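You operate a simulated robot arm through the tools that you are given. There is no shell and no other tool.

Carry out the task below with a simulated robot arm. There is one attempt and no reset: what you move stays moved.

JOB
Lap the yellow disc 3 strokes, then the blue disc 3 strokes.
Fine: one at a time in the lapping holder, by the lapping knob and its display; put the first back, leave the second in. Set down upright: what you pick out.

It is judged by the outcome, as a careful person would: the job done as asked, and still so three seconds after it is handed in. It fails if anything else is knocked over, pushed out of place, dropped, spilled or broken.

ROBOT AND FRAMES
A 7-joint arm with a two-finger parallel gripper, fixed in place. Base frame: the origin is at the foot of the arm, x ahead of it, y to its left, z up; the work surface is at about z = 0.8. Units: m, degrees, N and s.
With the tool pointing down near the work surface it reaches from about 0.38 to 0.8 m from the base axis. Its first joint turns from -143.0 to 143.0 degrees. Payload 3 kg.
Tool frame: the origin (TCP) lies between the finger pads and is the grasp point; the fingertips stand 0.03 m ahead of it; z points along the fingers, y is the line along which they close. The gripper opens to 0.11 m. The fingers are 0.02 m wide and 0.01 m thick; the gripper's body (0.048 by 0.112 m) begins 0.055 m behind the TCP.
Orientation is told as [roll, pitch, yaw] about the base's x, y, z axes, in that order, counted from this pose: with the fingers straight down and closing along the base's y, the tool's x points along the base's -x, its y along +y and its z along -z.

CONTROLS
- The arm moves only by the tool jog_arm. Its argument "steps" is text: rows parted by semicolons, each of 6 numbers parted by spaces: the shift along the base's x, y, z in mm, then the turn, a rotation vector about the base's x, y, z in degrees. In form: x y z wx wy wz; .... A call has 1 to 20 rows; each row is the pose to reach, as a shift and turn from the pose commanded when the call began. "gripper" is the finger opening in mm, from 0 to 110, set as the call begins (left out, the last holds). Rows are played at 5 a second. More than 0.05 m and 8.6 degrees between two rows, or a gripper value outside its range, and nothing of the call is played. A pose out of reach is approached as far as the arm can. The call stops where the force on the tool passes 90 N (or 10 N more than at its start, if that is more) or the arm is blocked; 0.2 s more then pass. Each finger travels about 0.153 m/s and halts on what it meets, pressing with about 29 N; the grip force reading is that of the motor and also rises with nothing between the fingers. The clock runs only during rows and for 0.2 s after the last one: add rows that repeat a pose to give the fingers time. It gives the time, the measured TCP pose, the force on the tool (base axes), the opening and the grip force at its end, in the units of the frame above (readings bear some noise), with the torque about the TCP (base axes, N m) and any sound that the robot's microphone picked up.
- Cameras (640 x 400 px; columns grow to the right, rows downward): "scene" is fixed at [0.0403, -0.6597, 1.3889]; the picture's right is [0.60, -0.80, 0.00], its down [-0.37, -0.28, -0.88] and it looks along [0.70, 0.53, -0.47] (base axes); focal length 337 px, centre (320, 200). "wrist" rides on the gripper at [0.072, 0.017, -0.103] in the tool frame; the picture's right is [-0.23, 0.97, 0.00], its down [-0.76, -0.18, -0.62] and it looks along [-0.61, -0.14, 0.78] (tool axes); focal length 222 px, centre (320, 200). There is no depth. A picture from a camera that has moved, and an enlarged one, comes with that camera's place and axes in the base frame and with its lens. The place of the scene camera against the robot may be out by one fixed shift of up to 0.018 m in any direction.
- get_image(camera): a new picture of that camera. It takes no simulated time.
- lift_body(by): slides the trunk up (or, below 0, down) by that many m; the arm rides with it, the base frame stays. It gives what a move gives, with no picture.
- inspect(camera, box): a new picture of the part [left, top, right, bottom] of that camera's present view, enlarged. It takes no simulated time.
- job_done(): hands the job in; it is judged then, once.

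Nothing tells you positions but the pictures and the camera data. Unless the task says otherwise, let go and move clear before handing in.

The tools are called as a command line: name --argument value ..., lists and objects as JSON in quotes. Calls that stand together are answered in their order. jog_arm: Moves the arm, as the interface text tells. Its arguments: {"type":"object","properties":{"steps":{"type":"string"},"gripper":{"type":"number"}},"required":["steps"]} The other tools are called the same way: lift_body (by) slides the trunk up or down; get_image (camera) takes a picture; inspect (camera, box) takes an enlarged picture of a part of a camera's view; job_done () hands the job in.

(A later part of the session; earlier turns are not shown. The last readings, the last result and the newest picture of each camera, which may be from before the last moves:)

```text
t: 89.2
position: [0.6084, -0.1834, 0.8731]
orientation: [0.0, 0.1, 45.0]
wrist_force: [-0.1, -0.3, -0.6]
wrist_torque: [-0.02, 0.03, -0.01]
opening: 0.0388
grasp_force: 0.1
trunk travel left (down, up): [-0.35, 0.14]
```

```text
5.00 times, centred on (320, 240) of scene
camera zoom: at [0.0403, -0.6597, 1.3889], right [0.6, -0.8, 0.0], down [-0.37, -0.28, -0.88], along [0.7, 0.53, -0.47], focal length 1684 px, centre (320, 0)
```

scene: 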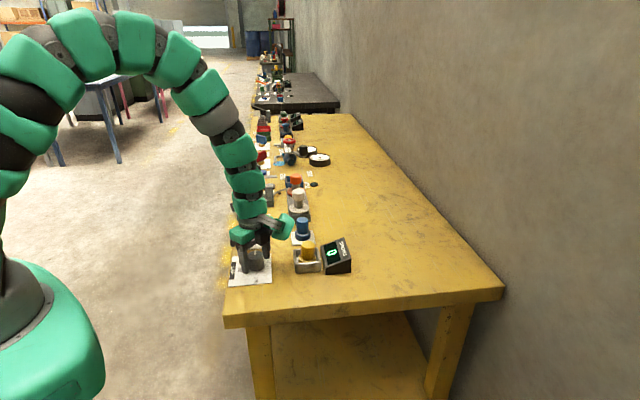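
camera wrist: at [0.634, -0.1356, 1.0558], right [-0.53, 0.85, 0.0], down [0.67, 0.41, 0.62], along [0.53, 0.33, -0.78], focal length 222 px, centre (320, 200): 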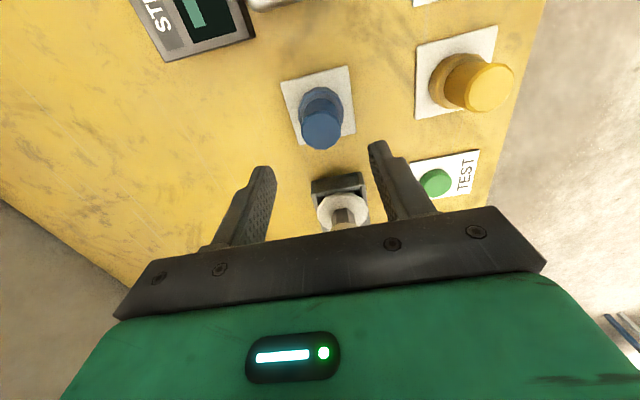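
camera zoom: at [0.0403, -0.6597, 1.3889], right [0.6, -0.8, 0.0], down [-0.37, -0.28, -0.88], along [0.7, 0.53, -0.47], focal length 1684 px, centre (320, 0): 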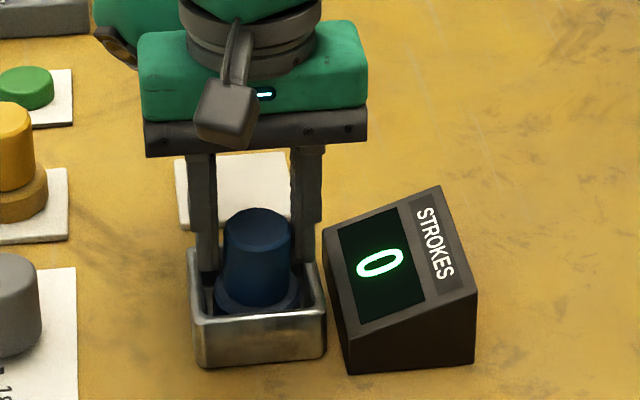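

The display reads 0 for the blue disc. I open wider above the rim and rise.

jog_arm --steps "0 0 0 0 0 0; 0 0 0 0 0 0; 0 0 20 0 0 0; 0 0 50 0 0 0; 0 0 80 0 0 0; 0 0 95 0 0 0; 0 0 95 0 0 0" --gripper 56

inspect --camera "wrist" --box '[265, 55, 375, 155]'

inspect --camera "scene" --box '[300, 225, 330, 275]'

```text
t: 90.8
position: [0.6092, -0.1842, 0.9672]
orientation: [0.0, -0.1, 45.0]
wrist_force: [-0.2, -0.2, 0.7]
wrist_torque: [-0.03, 0.01, 0.0]
opening: 0.0562
grasp_force: 0.1
trunk travel left (down, up): [-0.35, 0.14]
```

```text
4.00 times, centred on (320, 105) of wrist
camera zoom: at [0.545, -0.2232, 1.0704], right [-0.53, 0.85, 0.0], down [0.66, 0.41, 0.62], along [0.53, 0.33, -0.78], focal length 888 px, centre (320, 580)
```

zoom: 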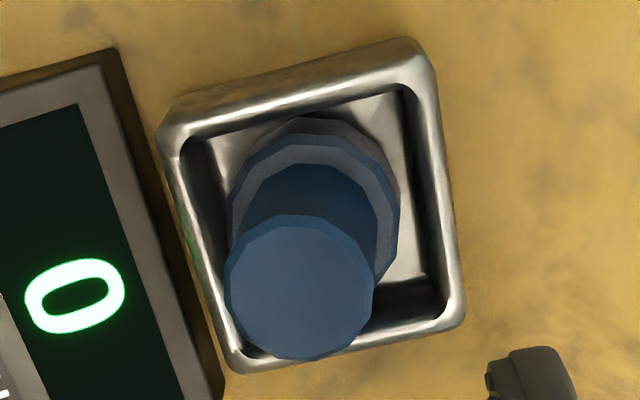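

```text
8.00 times, centred on (315, 250) of scene
camera zoom: at [0.0403, -0.6597, 1.3889], right [0.6, -0.8, 0.0], down [-0.37, -0.28, -0.88], along [0.7, 0.53, -0.47], focal length 2695 px, centre (360, -200)
```

zoom: 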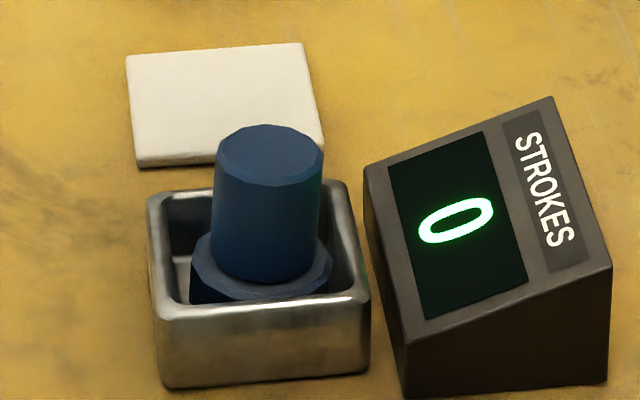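

The blue disc is in the holder with the display at 0. I return above the knob at the same wrist angle I left it (yaw -12).

jog_arm --steps "-12 12 0 0 0 -7.2; -24 24 0 0 0 -14.4; -36 36 0 0 0 -21.6; -48 48 0 0 0 -28.8; -60 60 0 0 0 -36; -72 72 0 0 0 -43.2; -84 84 0 0 0 -50.4; -95.6 95.8 0 0 0 -57; -95.6 95.8 0 0 0 -57; -95.6 95.8 0 0 0 -57" --gripper 64

inspect --camera "wrist" --box '[260, 50, 390, 165]'

inspect --camera "scene" --box '[220, 180, 360, 290]'

```text
t: 93.0
position: [0.5131, -0.0868, 0.9659]
orientation: [0.0, 0.0, -12.1]
wrist_force: [0.6, 0.7, 0.0]
wrist_torque: [0.02, -0.02, 0.0]
opening: 0.0639
grasp_force: 0.0
trunk travel left (down, up): [-0.35, 0.14]
```

```text
3.48 times, centred on (325, 108) of wrist
camera zoom: at [0.4454, -0.0561, 1.0697], right [0.43, 0.9, 0.0], down [0.71, -0.33, 0.62], along [0.56, -0.27, -0.78], focal length 773 px, centre (303, 522)
```

zoom: 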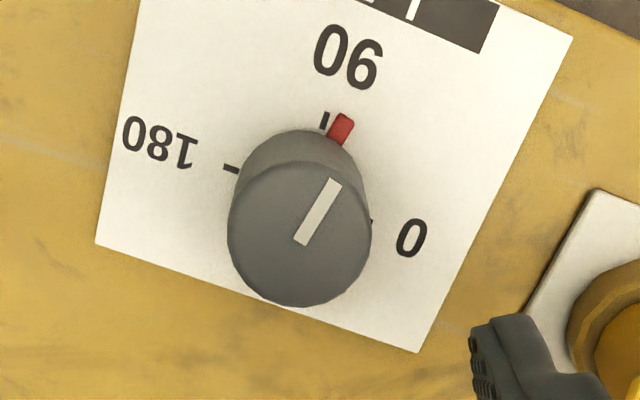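

```text
3.64 times, centred on (290, 235) of scene
camera zoom: at [0.0403, -0.6597, 1.3889], right [0.6, -0.8, 0.0], down [-0.37, -0.28, -0.88], along [0.7, 0.53, -0.47], focal length 1225 px, centre (429, 73)
```

zoom: 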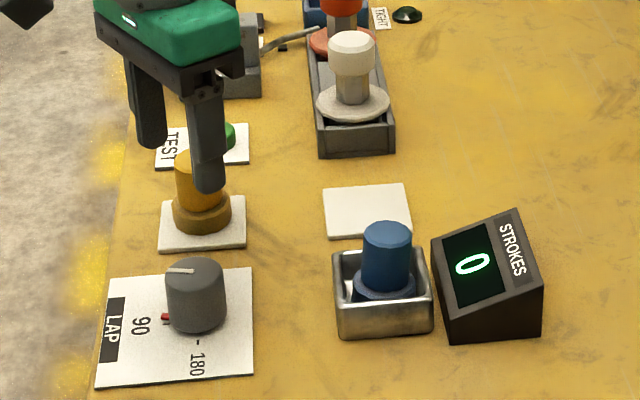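

Everything is in place; the knob still points to about 78°. I descend and grip it.

jog_arm --steps "0 0 -30 0 0 0; 0 0 -65 0 0 0; 0 0 -95 0 0 0; 0 0 -113 0 0 0; 0 0 -123.5 0 0 0; 0 0 -123.5 0 0 0" --gripper 64

jog_arm --steps "0 0 0 0 0 0; 0 0 0 0 0 0; 0 0 0 0 0 0" --gripper 0

inspect --camera "wrist" --box '[240, 80, 400, 230]'

inspect --camera "scene" --box '[220, 180, 360, 290]'

```text
t: 94.4
position: [0.5124, -0.0873, 0.8414]
orientation: [0.0, 0.1, -12.0]
wrist_force: [-0.3, 0.5, 0.5]
wrist_torque: [0.02, -0.01, -0.01]
opening: 0.064
grasp_force: 0.1
trunk travel left (down, up): [-0.35, 0.14]
```

```text
t: 95.2
position: [0.5114, -0.0887, 0.842]
orientation: [0.0, 0.0, -12.0]
wrist_force: [-1.9, -9.7, 0.6]
wrist_torque: [-0.45, 0.1, -0.01]
opening: 0.0404
grasp_force: 45.1
trunk travel left (down, up): [-0.35, 0.14]
```

```text
2.67 times, centred on (320, 155) of wrist
camera zoom: at [0.4442, -0.0569, 0.9457], right [0.43, 0.91, 0.0], down [0.71, -0.33, 0.62], along [0.56, -0.26, -0.78], focal length 592 px, centre (320, 320)
```

zoom: 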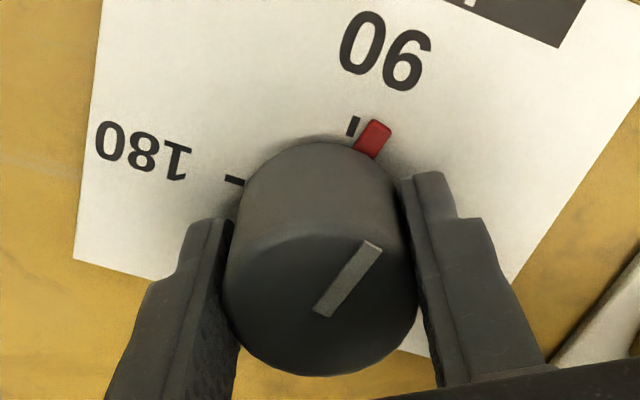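

```text
3.64 times, centred on (290, 235) of scene
camera zoom: at [0.0403, -0.6597, 1.3889], right [0.6, -0.8, 0.0], down [-0.37, -0.28, -0.88], along [0.7, 0.53, -0.47], focal length 1225 px, centre (429, 73)
```

zoom: 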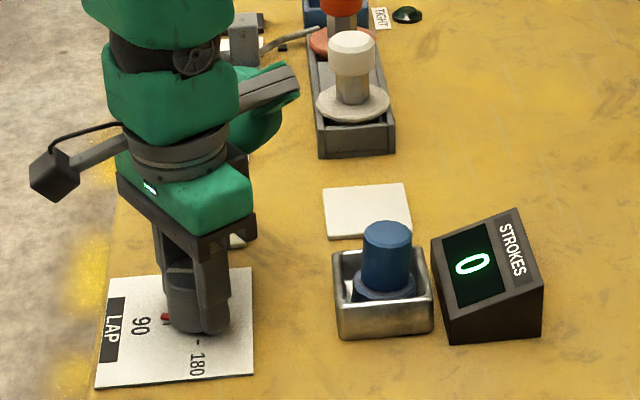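

Gripped, display 0. I turn forward (counter-clockwise) 12° past 90 first and check.

jog_arm --steps "0 -0.5 0 0 0 4; 0 -0.5 0 0 0 8; 0 -0.5 0 0 0 12"

inspect --camera "scene" --box '[220, 200, 360, 290]'

jog_arm --steps "0 0 0 0 0 5; 0 0 0 0 0 10; 0 0 0 0 0 15"

inspect --camera "scene" --box '[220, 200, 360, 290]'

```text
t: 96.0
position: [0.5125, -0.0892, 0.8408]
orientation: [0.0, 0.2, 0.0]
wrist_force: [-9.8, -0.6, -18.7]
wrist_torque: [-0.54, -0.77, 0.02]
opening: 0.0407
grasp_force: 44.9
trunk travel left (down, up): [-0.35, 0.14]
```

```text
4.44 times, centred on (290, 245) of scene
camera zoom: at [0.0403, -0.6597, 1.3889], right [0.6, -0.8, 0.0], down [-0.37, -0.28, -0.88], along [0.7, 0.53, -0.47], focal length 1497 px, centre (453, 0)
```

zoom: 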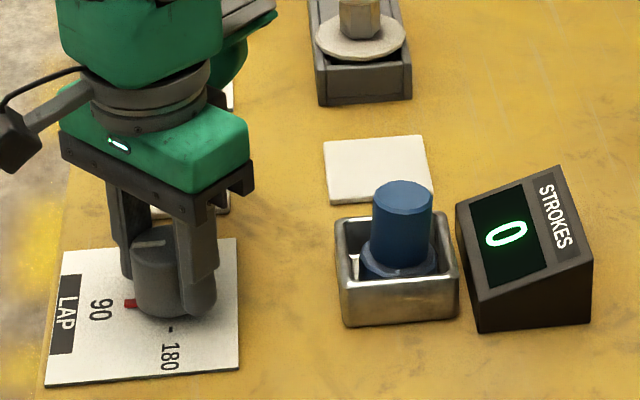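

```text
t: 96.8
position: [0.511, -0.0889, 0.8423]
orientation: [0.1, 0.3, 15.1]
wrist_force: [-20.2, 1.7, -40.3]
wrist_torque: [-0.78, -0.11, 0.01]
opening: 0.0406
grasp_force: 44.7
trunk travel left (down, up): [-0.35, 0.14]
```

```text
4.44 times, centred on (290, 245) of scene
camera zoom: at [0.0403, -0.6597, 1.3889], right [0.6, -0.8, 0.0], down [-0.37, -0.28, -0.88], along [0.7, 0.53, -0.47], focal length 1497 px, centre (453, 0)
```

zoom: 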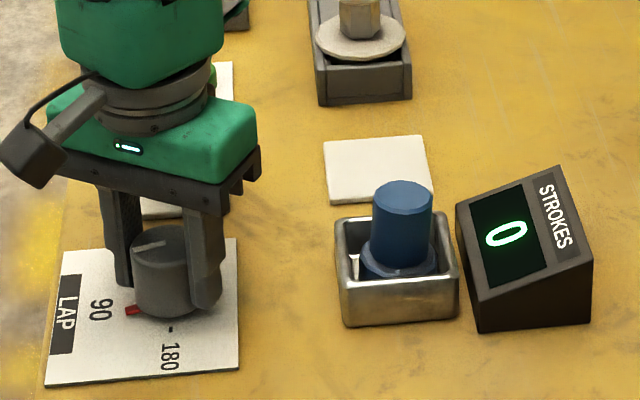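

Still 0 at about 105°. I relieve the side load slightly and continue.

jog_arm --steps "-0.4 0 -0.8 0 0 4; -0.8 0 -1.5 0 0 9; -0.8 0 -1.5 0 0 14; -0.8 0 -1.5 0 0 19"

inspect --camera "scene" --box '[220, 200, 360, 290]'

jog_arm --steps "0 0 0 0 0 5; 0 0 0 0 0 10; 0 0 0 0 0 15"

inspect --camera "scene" --box '[220, 200, 360, 290]'

```text
t: 97.8
position: [0.5123, -0.089, 0.8422]
orientation: [0.0, 0.0, 34.1]
wrist_force: [-19.7, 9.2, -15.2]
wrist_torque: [0.57, 0.5, 0.02]
opening: 0.0404
grasp_force: 44.9
trunk travel left (down, up): [-0.35, 0.14]
```

```text
4.44 times, centred on (290, 245) of scene
camera zoom: at [0.0403, -0.6597, 1.3889], right [0.6, -0.8, 0.0], down [-0.37, -0.28, -0.88], along [0.7, 0.53, -0.47], focal length 1497 px, centre (453, 0)
```

zoom: 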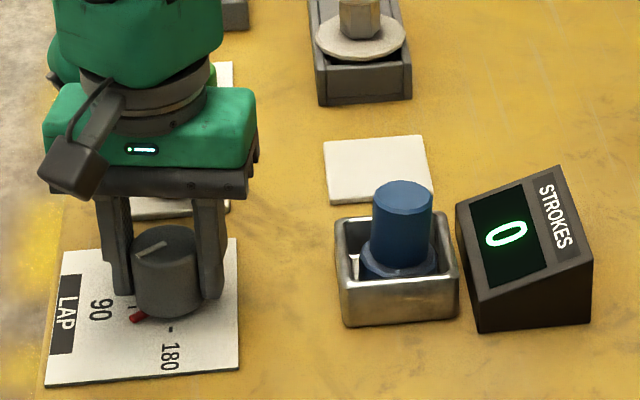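

```text
t: 98.6
position: [0.512, -0.0885, 0.8418]
orientation: [-0.1, -0.1, 49.0]
wrist_force: [-14.1, 3.3, -2.4]
wrist_torque: [1.49, -0.15, 0.03]
opening: 0.0405
grasp_force: 45.7
trunk travel left (down, up): [-0.35, 0.14]
```

```text
4.44 times, centred on (290, 245) of scene
camera zoom: at [0.0403, -0.6597, 1.3889], right [0.6, -0.8, 0.0], down [-0.37, -0.28, -0.88], along [0.7, 0.53, -0.47], focal length 1497 px, centre (453, 0)
```

zoom: 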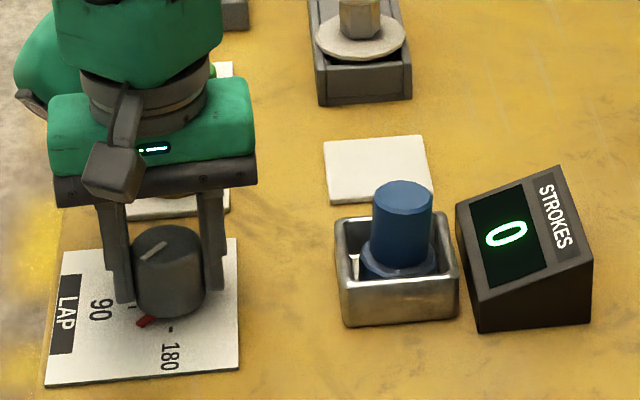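

Still 0 at about 139°. I continue in 10–12° steps.

jog_arm --steps "-0.5 0 0 0 0 4; -0.5 0 0 0 0 8; -0.5 0 0 0 0 12"

inspect --camera "scene" --box '[220, 200, 360, 290]'

jog_arm --steps "0 0 0 0 0 4; 0 0 0 0 0 8; 0 0 0 0 0 12"

inspect --camera "scene" --box '[220, 200, 360, 290]'

```text
t: 99.4
position: [0.512, -0.0893, 0.8435]
orientation: [-0.2, 0.0, 61.0]
wrist_force: [-2.3, -0.9, 12.7]
wrist_torque: [1.48, 0.38, 0.01]
opening: 0.0407
grasp_force: 44.7
trunk travel left (down, up): [-0.35, 0.14]
```

```text
4.44 times, centred on (290, 245) of scene
camera zoom: at [0.0403, -0.6597, 1.3889], right [0.6, -0.8, 0.0], down [-0.37, -0.28, -0.88], along [0.7, 0.53, -0.47], focal length 1497 px, centre (453, 0)
```

zoom: 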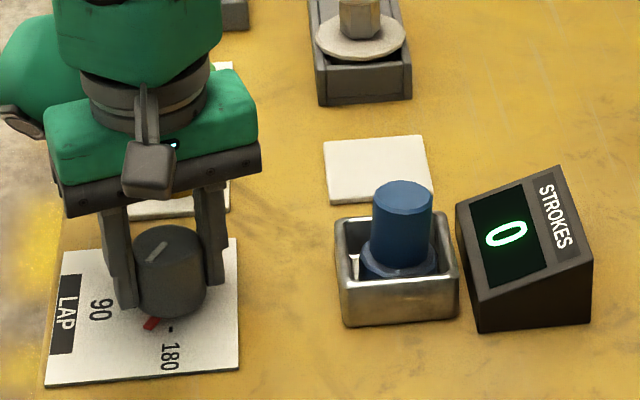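

```text
t: 100.2
position: [0.5135, -0.0887, 0.8431]
orientation: [-0.2, 0.0, 72.9]
wrist_force: [9.0, 1.0, 20.0]
wrist_torque: [1.44, 0.14, -0.03]
opening: 0.0405
grasp_force: 45.1
trunk travel left (down, up): [-0.35, 0.14]
```

```text
4.44 times, centred on (290, 245) of scene
camera zoom: at [0.0403, -0.6597, 1.3889], right [0.6, -0.8, 0.0], down [-0.37, -0.28, -0.88], along [0.7, 0.53, -0.47], focal length 1497 px, centre (453, 0)
```

zoom: 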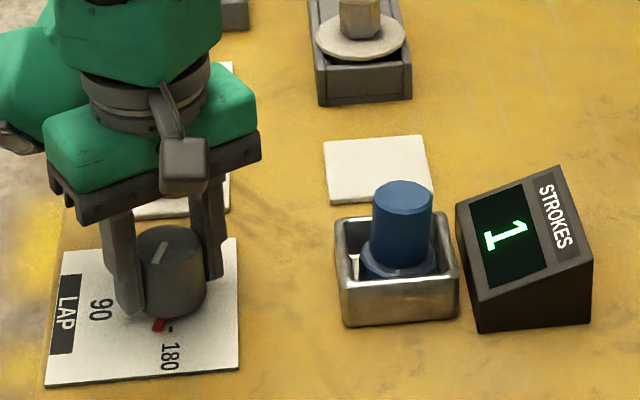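

The display reads 1 at about 163°, so a stroke needs about 80–90° of swing. I turn back now for the second stroke, checking on the way.

jog_arm --steps "0.4 0 0.8 0 0 -5; 0.4 0 0.8 0 0 -10; 0.4 0 0.8 0 0 -16; 0.4 0 0.8 0 0 -22"

inspect --camera "scene" --box '[220, 200, 360, 290]'

jog_arm --steps "0 0 0 0 0 -6; 0 0 0 0 0 -12; 0 0 0 0 0 -18; 0 0 0 0 0 -24"

inspect --camera "scene" --box '[220, 200, 360, 290]'

```text
t: 101.2
position: [0.512, -0.0893, 0.8412]
orientation: [0.0, 0.1, 50.8]
wrist_force: [6.8, -3.5, 12.2]
wrist_torque: [-0.07, 0.16, 0.03]
opening: 0.0405
grasp_force: 45.1
trunk travel left (down, up): [-0.35, 0.14]
```

```text
4.44 times, centred on (290, 245) of scene
camera zoom: at [0.0403, -0.6597, 1.3889], right [0.6, -0.8, 0.0], down [-0.37, -0.28, -0.88], along [0.7, 0.53, -0.47], focal length 1497 px, centre (453, 0)
```

zoom: 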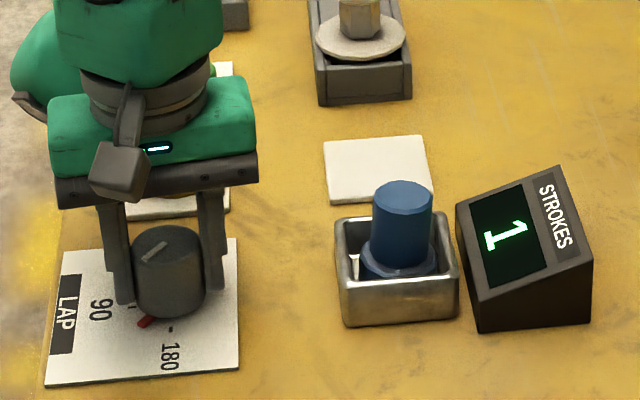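

```text
t: 102.2
position: [0.5122, -0.0891, 0.8426]
orientation: [0.0, 0.0, 27.0]
wrist_force: [5.8, 9.0, 15.2]
wrist_torque: [0.6, 0.23, 0.03]
opening: 0.0406
grasp_force: 45.3
trunk travel left (down, up): [-0.35, 0.14]
```

```text
4.44 times, centred on (290, 245) of scene
camera zoom: at [0.0403, -0.6597, 1.3889], right [0.6, -0.8, 0.0], down [-0.37, -0.28, -0.88], along [0.7, 0.53, -0.47], focal length 1497 px, centre (453, 0)
```

zoom: 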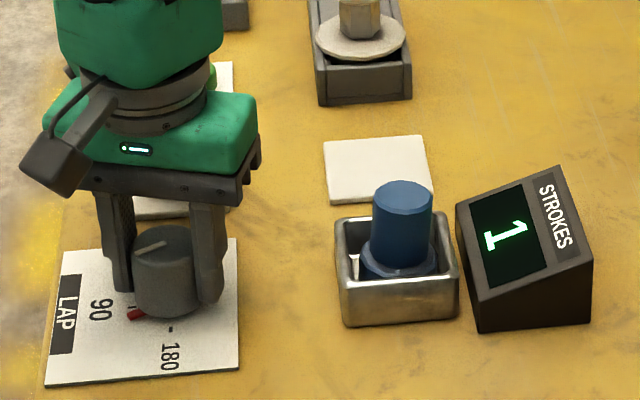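

Still 1 at about 117°. I continue back, in smaller steps near 90.

jog_arm --steps "0 0.4 0.5 0 0 -5; 0 0.4 0.5 0 0 -10; 0 0.4 0.5 0 0 -15"

inspect --camera "scene" --box '[220, 200, 360, 290]'

jog_arm --steps "0 0 0 0 0 -5; 0 0 0 0 0 -10"

inspect --camera "scene" --box '[220, 200, 360, 290]'

```text
t: 103.0
position: [0.5128, -0.0892, 0.8417]
orientation: [0.0, 0.2, 12.0]
wrist_force: [2.9, 3.7, -6.0]
wrist_torque: [-0.12, -1.46, 0.0]
opening: 0.0407
grasp_force: 44.5
trunk travel left (down, up): [-0.35, 0.14]
```

```text
4.44 times, centred on (290, 245) of scene
camera zoom: at [0.0403, -0.6597, 1.3889], right [0.6, -0.8, 0.0], down [-0.37, -0.28, -0.88], along [0.7, 0.53, -0.47], focal length 1497 px, centre (453, 0)
```

zoom: 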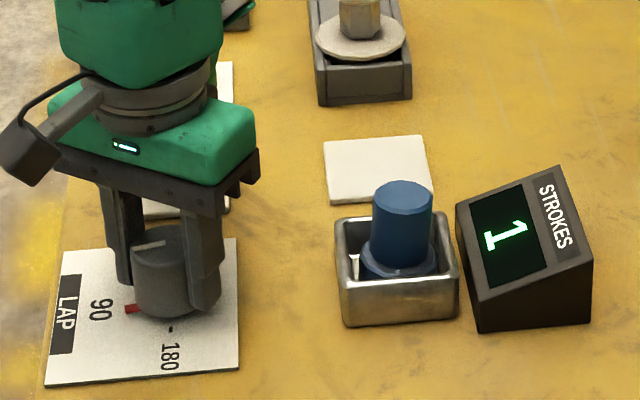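

```text
t: 103.6
position: [0.512, -0.0885, 0.8409]
orientation: [0.1, 0.2, 1.9]
wrist_force: [3.3, 1.8, -12.2]
wrist_torque: [-0.64, 0.26, 0.01]
opening: 0.0405
grasp_force: 45.0
trunk travel left (down, up): [-0.35, 0.14]
```

```text
4.44 times, centred on (290, 245) of scene
camera zoom: at [0.0403, -0.6597, 1.3889], right [0.6, -0.8, 0.0], down [-0.37, -0.28, -0.88], along [0.7, 0.53, -0.47], focal length 1497 px, centre (453, 0)
```

zoom: 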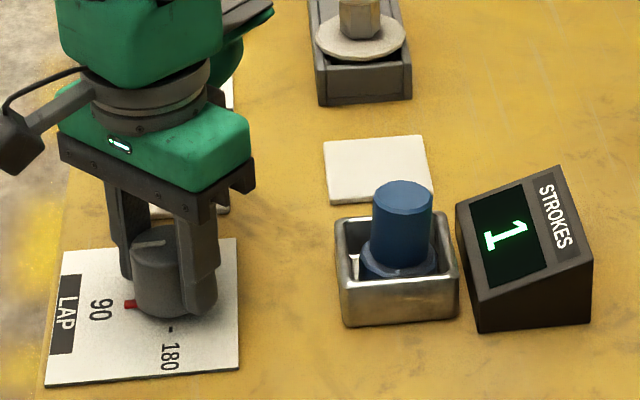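

Still 1 at about 92°. I keep stepping back.

jog_arm --steps "0 0 -0.5 0 0 -5; 0 0 -0.5 0 0 -10"

inspect --camera "scene" --box '[220, 200, 360, 290]'

```text
t: 104.2
position: [0.5123, -0.0878, 0.8423]
orientation: [0.1, 0.1, -7.9]
wrist_force: [3.7, 5.7, 0.6]
wrist_torque: [0.34, 1.38, 0.0]
opening: 0.0404
grasp_force: 44.9
trunk travel left (down, up): [-0.35, 0.14]
```

```text
4.44 times, centred on (290, 245) of scene
camera zoom: at [0.0403, -0.6597, 1.3889], right [0.6, -0.8, 0.0], down [-0.37, -0.28, -0.88], along [0.7, 0.53, -0.47], focal length 1497 px, centre (453, 0)
```

zoom: 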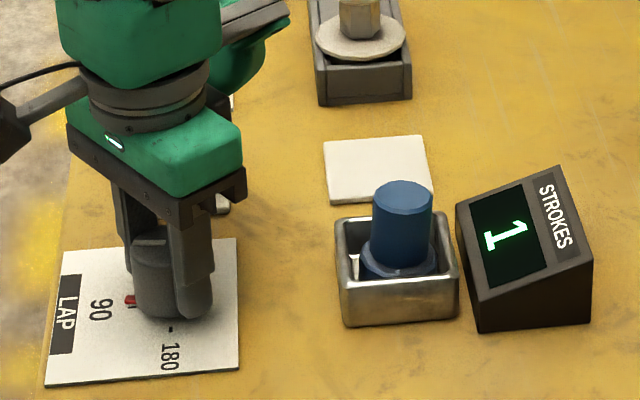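

Still 1 at about 82°. Another few degrees.

jog_arm --steps "0 0.3 0 0 0 -4; 0 0.3 0 0 0 -8"

inspect --camera "scene" --box '[220, 200, 360, 290]'

```text
t: 104.8
position: [0.5114, -0.0888, 0.8417]
orientation: [-0.1, 0.1, -16.0]
wrist_force: [-2.5, -4.0, -6.5]
wrist_torque: [0.15, -0.99, 0.0]
opening: 0.0404
grasp_force: 44.3
trunk travel left (down, up): [-0.35, 0.14]
```

```text
4.44 times, centred on (290, 245) of scene
camera zoom: at [0.0403, -0.6597, 1.3889], right [0.6, -0.8, 0.0], down [-0.37, -0.28, -0.88], along [0.7, 0.53, -0.47], focal length 1497 px, centre (453, 0)
```

zoom: 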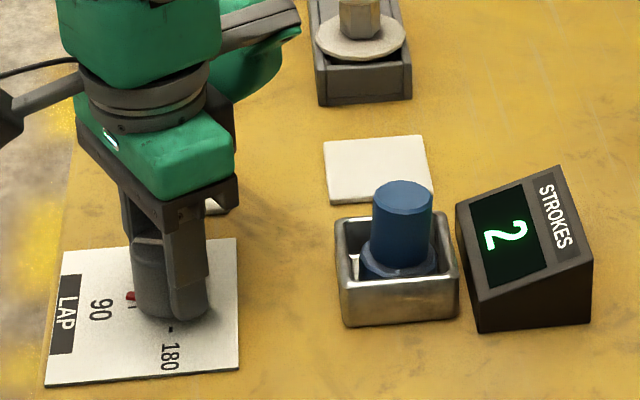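

The display reads 2 at about 74°. For the third stroke I carry on in the same direction towards 0, checking every few degrees.

jog_arm --steps "-0.2 -0.2 -0.3 0 0 -6; -0.2 -0.2 -0.3 0 0 -12; -0.2 -0.2 -0.3 0 0 -18; -0.2 -0.2 -0.3 0 0 -24"

inspect --camera "scene" --box '[220, 200, 360, 290]'

jog_arm --steps "0 0 0 0 0 -6; 0 0 0 0 0 -12; 0 0 0 0 0 -18"

inspect --camera "scene" --box '[220, 200, 360, 290]'

```text
t: 105.8
position: [0.5115, -0.0876, 0.8437]
orientation: [-0.1, 0.1, -40.1]
wrist_force: [-2.8, 6.6, -4.3]
wrist_torque: [-0.27, 0.12, -0.02]
opening: 0.0405
grasp_force: 45.0
trunk travel left (down, up): [-0.35, 0.14]
```

```text
4.44 times, centred on (290, 245) of scene
camera zoom: at [0.0403, -0.6597, 1.3889], right [0.6, -0.8, 0.0], down [-0.37, -0.28, -0.88], along [0.7, 0.53, -0.47], focal length 1497 px, centre (453, 0)
```

zoom: 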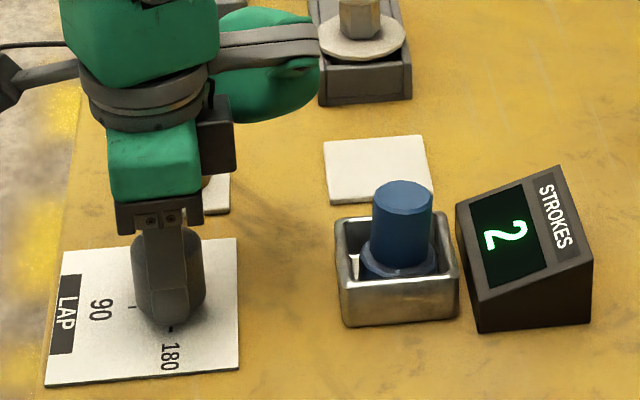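

```text
t: 106.6
position: [0.5132, -0.0878, 0.8421]
orientation: [-0.1, 0.0, -58.1]
wrist_force: [-2.6, 9.9, -3.1]
wrist_torque: [0.37, 0.37, 0.02]
opening: 0.0405
grasp_force: 45.0
trunk travel left (down, up): [-0.35, 0.14]
```

```text
4.44 times, centred on (290, 245) of scene
camera zoom: at [0.0403, -0.6597, 1.3889], right [0.6, -0.8, 0.0], down [-0.37, -0.28, -0.88], along [0.7, 0.53, -0.47], focal length 1497 px, centre (453, 0)
```

zoom: 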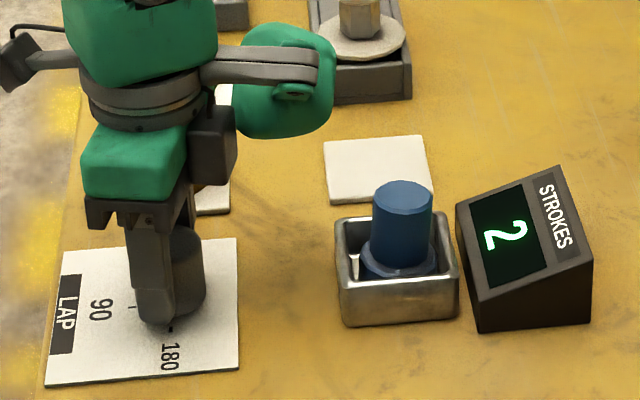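

Still 2 at about 32°. I continue with smaller steps towards 0.

jog_arm --steps "0 0.3 0 0 0 -5; 0 0.3 0 0 0 -10"

inspect --camera "scene" --box '[220, 200, 360, 290]'

jog_arm --steps "0 0.2 0 0 0 -5; 0 0.2 0 0 0 -10"

inspect --camera "scene" --box '[220, 200, 360, 290]'

inspect --camera "wrist" --box '[240, 80, 400, 230]'

```text
t: 107.2
position: [0.5126, -0.0882, 0.8425]
orientation: [0.1, -0.1, -68.1]
wrist_force: [1.2, 3.5, 2.1]
wrist_torque: [0.07, 0.95, -0.01]
opening: 0.0403
grasp_force: 44.8
trunk travel left (down, up): [-0.35, 0.14]
```

```text
4.44 times, centred on (290, 245) of scene
camera zoom: at [0.0403, -0.6597, 1.3889], right [0.6, -0.8, 0.0], down [-0.37, -0.28, -0.88], along [0.7, 0.53, -0.47], focal length 1497 px, centre (453, 0)
```

zoom: 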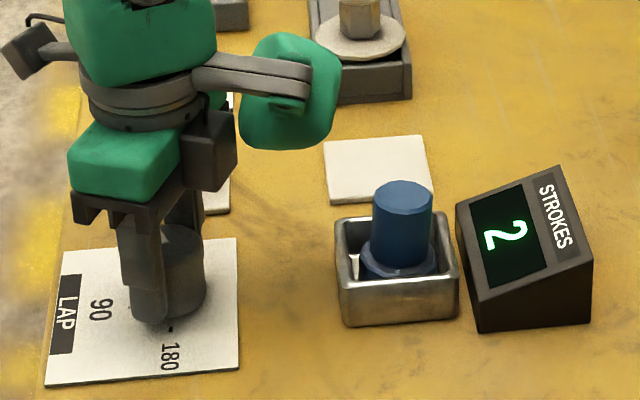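

```text
t: 107.8
position: [0.5123, -0.0872, 0.842]
orientation: [0.0, -0.1, -78.1]
wrist_force: [1.8, 0.7, -1.3]
wrist_torque: [-0.13, -0.7, -0.02]
opening: 0.0406
grasp_force: 44.9
trunk travel left (down, up): [-0.35, 0.14]
```

```text
4.44 times, centred on (290, 245) of scene
camera zoom: at [0.0403, -0.6597, 1.3889], right [0.6, -0.8, 0.0], down [-0.37, -0.28, -0.88], along [0.7, 0.53, -0.47], focal length 1497 px, centre (453, 0)
```

zoom: 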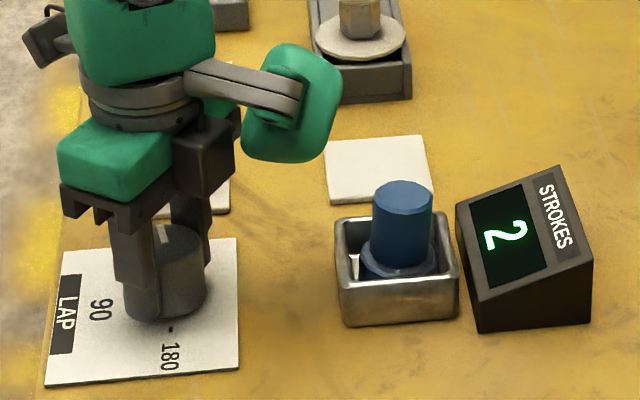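

```text
2.67 times, centred on (320, 155) of wrist
camera zoom: at [0.5136, -0.0136, 0.9459], right [1.0, -0.02, 0.0], down [-0.02, -0.78, 0.62], along [-0.01, -0.62, -0.78], focal length 592 px, centre (320, 320)
```

zoom: 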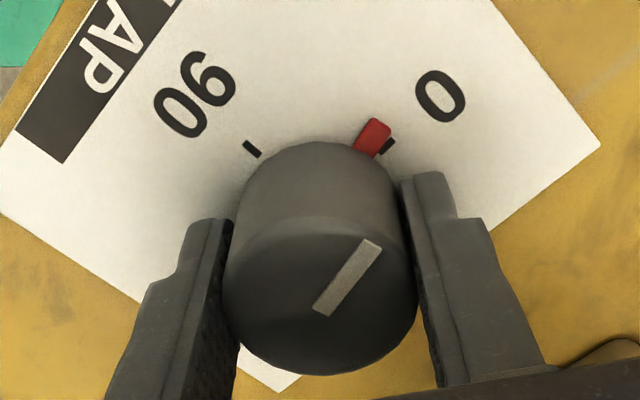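

Still 2 at about 12°. I step on to 6°, then 0.

jog_arm --steps "0 0 0 0 0 -3; 0 0 0 0 0 -6"

inspect --camera "scene" --box '[220, 200, 360, 290]'

jog_arm --steps "0 0 0 0 0 -3; 0 0 0 0 0 -6"

inspect --camera "scene" --box '[220, 200, 360, 290]'

inspect --camera "wrist" --box '[240, 80, 400, 230]'

```text
t: 108.4
position: [0.5126, -0.0889, 0.8426]
orientation: [0.0, 0.1, -84.1]
wrist_force: [5.1, 2.5, -2.0]
wrist_torque: [-1.24, -0.49, 0.04]
opening: 0.0407
grasp_force: 45.5
trunk travel left (down, up): [-0.35, 0.14]
```

```text
4.44 times, centred on (290, 245) of scene
camera zoom: at [0.0403, -0.6597, 1.3889], right [0.6, -0.8, 0.0], down [-0.37, -0.28, -0.88], along [0.7, 0.53, -0.47], focal length 1497 px, centre (453, 0)
```

zoom: 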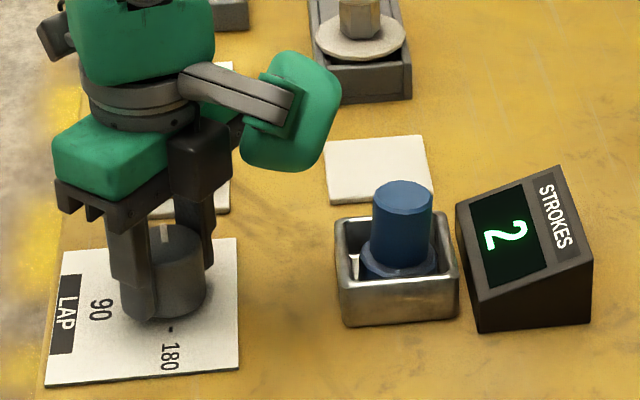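

```text
t: 109.0
position: [0.5127, -0.0883, 0.8423]
orientation: [0.1, 0.0, -90.2]
wrist_force: [14.0, 0.8, 7.6]
wrist_torque: [1.17, 0.58, 0.05]
opening: 0.0405
grasp_force: 45.4
trunk travel left (down, up): [-0.35, 0.14]
```

```text
4.44 times, centred on (290, 245) of scene
camera zoom: at [0.0403, -0.6597, 1.3889], right [0.6, -0.8, 0.0], down [-0.37, -0.28, -0.88], along [0.7, 0.53, -0.47], focal length 1497 px, centre (453, 0)
```

zoom: 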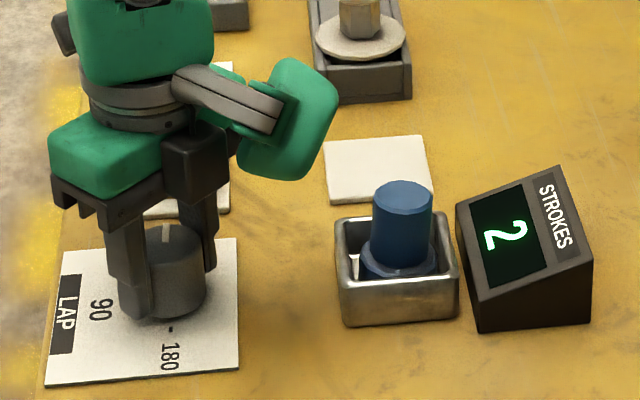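

```text
2.67 times, centred on (320, 155) of wrist
camera zoom: at [0.5291, -0.0156, 0.9459], right [0.97, -0.23, 0.0], down [-0.18, -0.76, 0.62], along [-0.14, -0.61, -0.78], focal length 592 px, centre (320, 320)
```

zoom: 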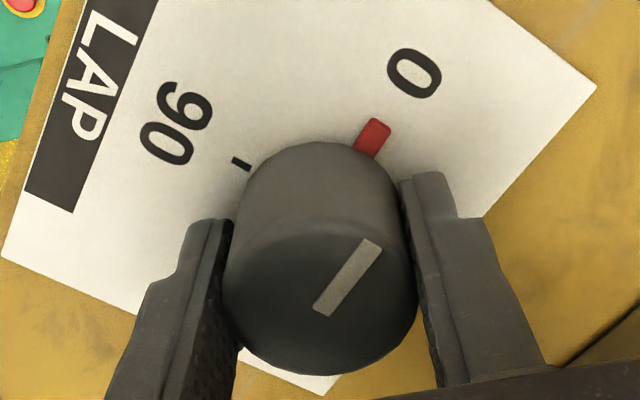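

The knob is back at 0 and the display still reads 2. I now turn forward again in small steps, watching for 3.

jog_arm --steps "0.4 0 0 0 0 4; 0.4 0 0 0 0 8"

inspect --camera "scene" --box '[315, 230, 360, 280]'

jog_arm --steps "0 0 0 0 0 5; 0 0 0 0 0 10"

inspect --camera "scene" --box '[220, 200, 360, 290]'

```text
t: 109.6
position: [0.5123, -0.0886, 0.8422]
orientation: [0.1, -0.1, -81.9]
wrist_force: [14.3, -1.7, 15.4]
wrist_torque: [0.79, 0.42, 0.05]
opening: 0.0402
grasp_force: 44.8
trunk travel left (down, up): [-0.35, 0.14]
```

```text
8.00 times, centred on (338, 255) of scene
camera zoom: at [0.0403, -0.6597, 1.3889], right [0.6, -0.8, 0.0], down [-0.37, -0.28, -0.88], along [0.7, 0.53, -0.47], focal length 2695 px, centre (180, -240)
```

zoom: 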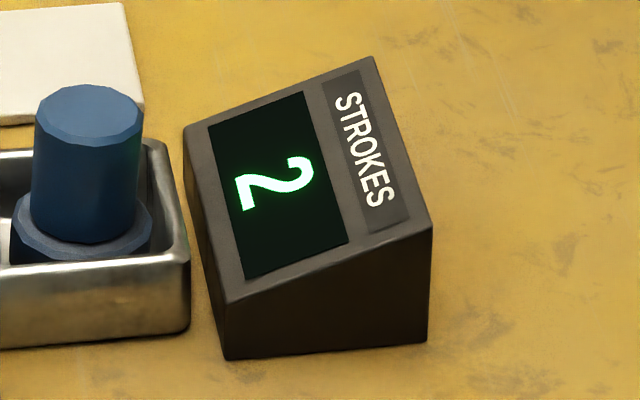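

```text
t: 110.2
position: [0.512, -0.0882, 0.8413]
orientation: [-0.2, 0.0, -72.0]
wrist_force: [10.0, 5.7, 15.4]
wrist_torque: [-0.58, -0.86, -0.01]
opening: 0.0405
grasp_force: 44.7
trunk travel left (down, up): [-0.35, 0.14]
```

```text
4.44 times, centred on (290, 245) of scene
camera zoom: at [0.0403, -0.6597, 1.3889], right [0.6, -0.8, 0.0], down [-0.37, -0.28, -0.88], along [0.7, 0.53, -0.47], focal length 1497 px, centre (453, 0)
```

zoom: 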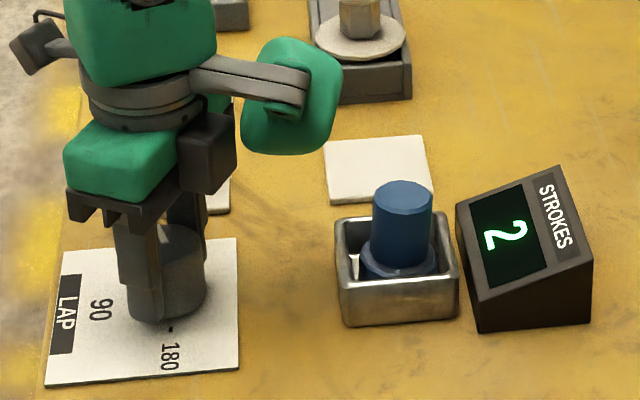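

Still 2 at about 18°. I continue forward.

jog_arm --steps "0.3 0.2 0.5 0 0 6; 0.3 0.2 0.5 0 0 12; 0.3 0.2 0.5 0 0 18"

inspect --camera "scene" --box '[220, 200, 360, 290]'

jog_arm --steps "0.3 0.2 0.3 0 0 6; 0.3 0.2 0.3 0 0 12; 0.3 0.2 0.3 0 0 18"

inspect --camera "scene" --box '[220, 200, 360, 290]'

```text
t: 111.0
position: [0.5129, -0.0888, 0.8429]
orientation: [-0.1, 0.1, -53.8]
wrist_force: [13.4, -4.9, 5.1]
wrist_torque: [0.59, 0.43, -0.02]
opening: 0.0406
grasp_force: 45.1
trunk travel left (down, up): [-0.35, 0.14]
```

```text
4.44 times, centred on (290, 245) of scene
camera zoom: at [0.0403, -0.6597, 1.3889], right [0.6, -0.8, 0.0], down [-0.37, -0.28, -0.88], along [0.7, 0.53, -0.47], focal length 1497 px, centre (453, 0)
```

zoom: 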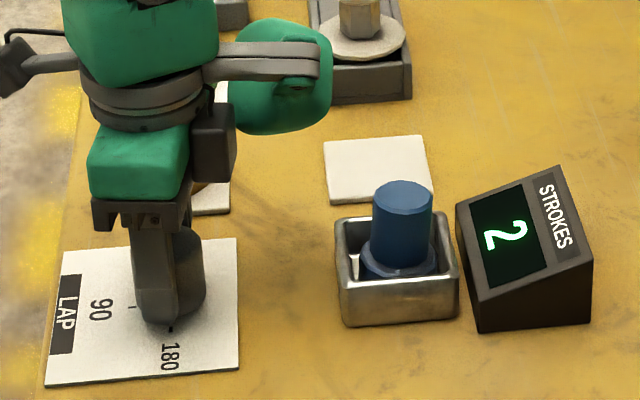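

```text
t: 111.8
position: [0.5117, -0.0874, 0.8421]
orientation: [-0.1, 0.2, -35.9]
wrist_force: [-1.2, -10.7, -5.5]
wrist_torque: [-0.44, -0.41, 0.03]
opening: 0.0406
grasp_force: 45.5
trunk travel left (down, up): [-0.35, 0.14]
```

```text
4.44 times, centred on (290, 245) of scene
camera zoom: at [0.0403, -0.6597, 1.3889], right [0.6, -0.8, 0.0], down [-0.37, -0.28, -0.88], along [0.7, 0.53, -0.47], focal length 1497 px, centre (453, 0)
```

zoom: 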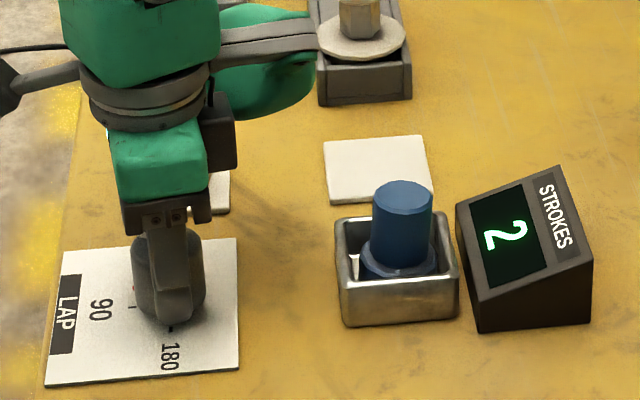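

Still 2 at about 54°. Continuing with smaller steps towards 90.

jog_arm --steps "0 -0.4 0 0 0 6; 0 -0.4 0 0 0 12"

inspect --camera "scene" --box '[220, 200, 360, 290]'

jog_arm --steps "0 -0.2 0 0 0 5; 0 -0.2 0 0 0 9"

inspect --camera "scene" --box '[220, 200, 360, 290]'

```text
t: 112.4
position: [0.5118, -0.0875, 0.8423]
orientation: [0.1, 0.2, -24.1]
wrist_force: [-7.4, -9.2, -9.8]
wrist_torque: [0.38, 0.01, 0.0]
opening: 0.0405
grasp_force: 44.7
trunk travel left (down, up): [-0.35, 0.14]
```

```text
4.44 times, centred on (290, 245) of scene
camera zoom: at [0.0403, -0.6597, 1.3889], right [0.6, -0.8, 0.0], down [-0.37, -0.28, -0.88], along [0.7, 0.53, -0.47], focal length 1497 px, centre (453, 0)
```

zoom: 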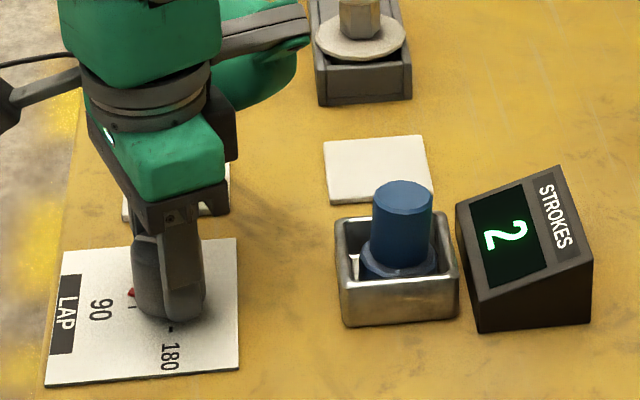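

```text
t: 113.0
position: [0.5126, -0.0891, 0.8419]
orientation: [-0.1, 0.2, -15.1]
wrist_force: [-15.8, -10.2, -20.3]
wrist_torque: [-0.09, -0.85, -0.02]
opening: 0.0407
grasp_force: 44.8
trunk travel left (down, up): [-0.35, 0.14]
```

```text
4.44 times, centred on (290, 245) of scene
camera zoom: at [0.0403, -0.6597, 1.3889], right [0.6, -0.8, 0.0], down [-0.37, -0.28, -0.88], along [0.7, 0.53, -0.47], focal length 1497 px, centre (453, 0)
```

zoom: 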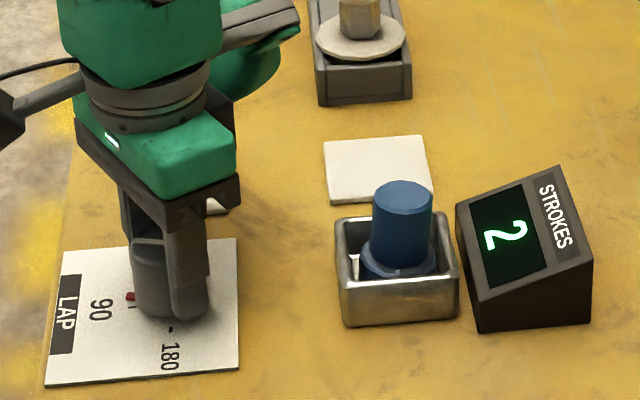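

Still 2 at about 75°. I ease the side load and continue in small steps.

jog_arm --steps "-0.6 -0.4 -0.8 0 0 3; -0.6 -0.4 -0.8 0 0 6"

inspect --camera "scene" --box '[220, 200, 360, 290]'

jog_arm --steps "0 0 0 0 0 3; 0 0 0 0 0 6"

inspect --camera "scene" --box '[220, 200, 360, 290]'

```text
t: 113.6
position: [0.5108, -0.0888, 0.8424]
orientation: [0.0, 0.1, -9.0]
wrist_force: [-12.6, 0.1, -9.1]
wrist_torque: [0.19, 1.44, -0.01]
opening: 0.0402
grasp_force: 45.1
trunk travel left (down, up): [-0.35, 0.14]
```

```text
4.44 times, centred on (290, 245) of scene
camera zoom: at [0.0403, -0.6597, 1.3889], right [0.6, -0.8, 0.0], down [-0.37, -0.28, -0.88], along [0.7, 0.53, -0.47], focal length 1497 px, centre (453, 0)
```

zoom: 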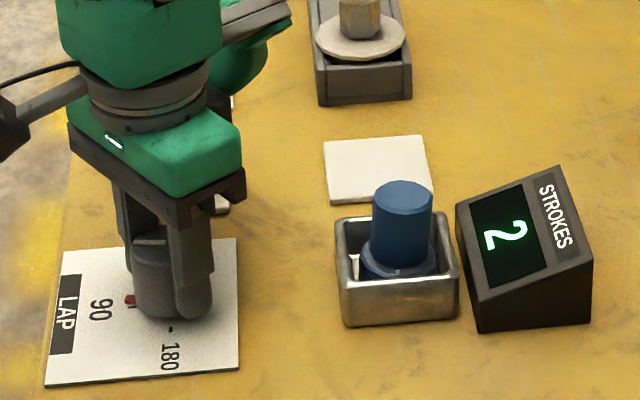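

```text
t: 114.2
position: [0.5124, -0.0879, 0.8429]
orientation: [0.1, 0.0, -2.9]
wrist_force: [-15.7, 9.2, -4.4]
wrist_torque: [0.43, 1.3, -0.03]
opening: 0.0404
grasp_force: 44.9
trunk travel left (down, up): [-0.35, 0.14]
```

```text
4.44 times, centred on (290, 245) of scene
camera zoom: at [0.0403, -0.6597, 1.3889], right [0.6, -0.8, 0.0], down [-0.37, -0.28, -0.88], along [0.7, 0.53, -0.47], focal length 1497 px, centre (453, 0)
```

zoom: 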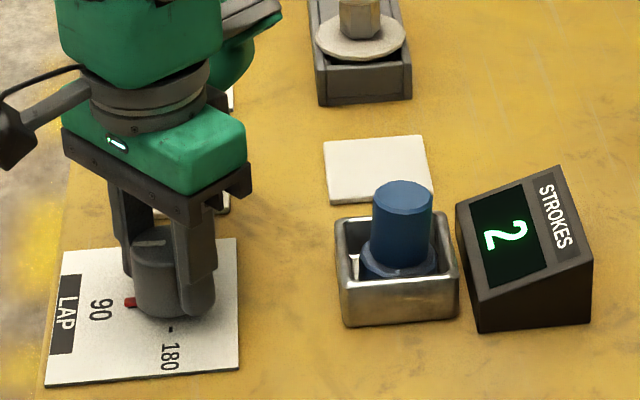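

Still 2 at about 87°. The pattern suggests a stroke counts after a net swing of about 80–85° from where the last one counted (about 80°), so the next is expected near 160. I continue, checking as I go.

jog_arm --steps "-0.5 0.3 0 0 0 4; -0.5 0.3 0 0 0 8"

inspect --camera "scene" --box '[220, 200, 360, 290]'

jog_arm --steps "0 0 0 0 0 6; 0 0 0 0 0 12"

inspect --camera "scene" --box '[220, 200, 360, 290]'

```text
t: 114.8
position: [0.5111, -0.0888, 0.842]
orientation: [-0.1, 0.0, 5.1]
wrist_force: [-11.1, 6.1, -4.9]
wrist_torque: [-0.07, -0.05, 0.03]
opening: 0.0404
grasp_force: 44.9
trunk travel left (down, up): [-0.35, 0.14]
```

```text
4.44 times, centred on (290, 245) of scene
camera zoom: at [0.0403, -0.6597, 1.3889], right [0.6, -0.8, 0.0], down [-0.37, -0.28, -0.88], along [0.7, 0.53, -0.47], focal length 1497 px, centre (453, 0)
```

zoom: 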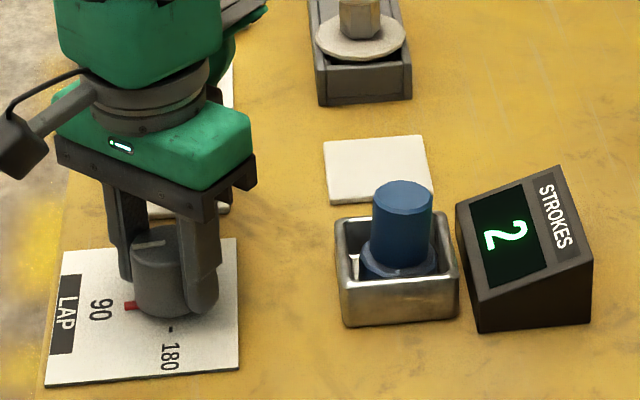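

```text
t: 115.4
position: [0.5126, -0.0892, 0.8427]
orientation: [0.0, 0.0, 17.1]
wrist_force: [-6.0, -4.0, -4.3]
wrist_torque: [0.55, -0.13, 0.0]
opening: 0.0406
grasp_force: 45.3
trunk travel left (down, up): [-0.35, 0.14]
```

```text
4.44 times, centred on (290, 245) of scene
camera zoom: at [0.0403, -0.6597, 1.3889], right [0.6, -0.8, 0.0], down [-0.37, -0.28, -0.88], along [0.7, 0.53, -0.47], focal length 1497 px, centre (453, 0)
```

zoom: 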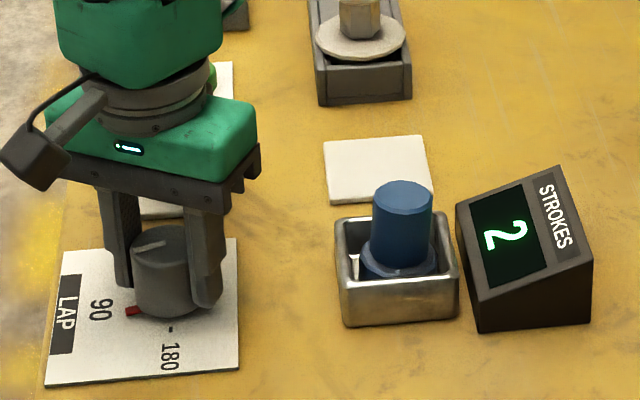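

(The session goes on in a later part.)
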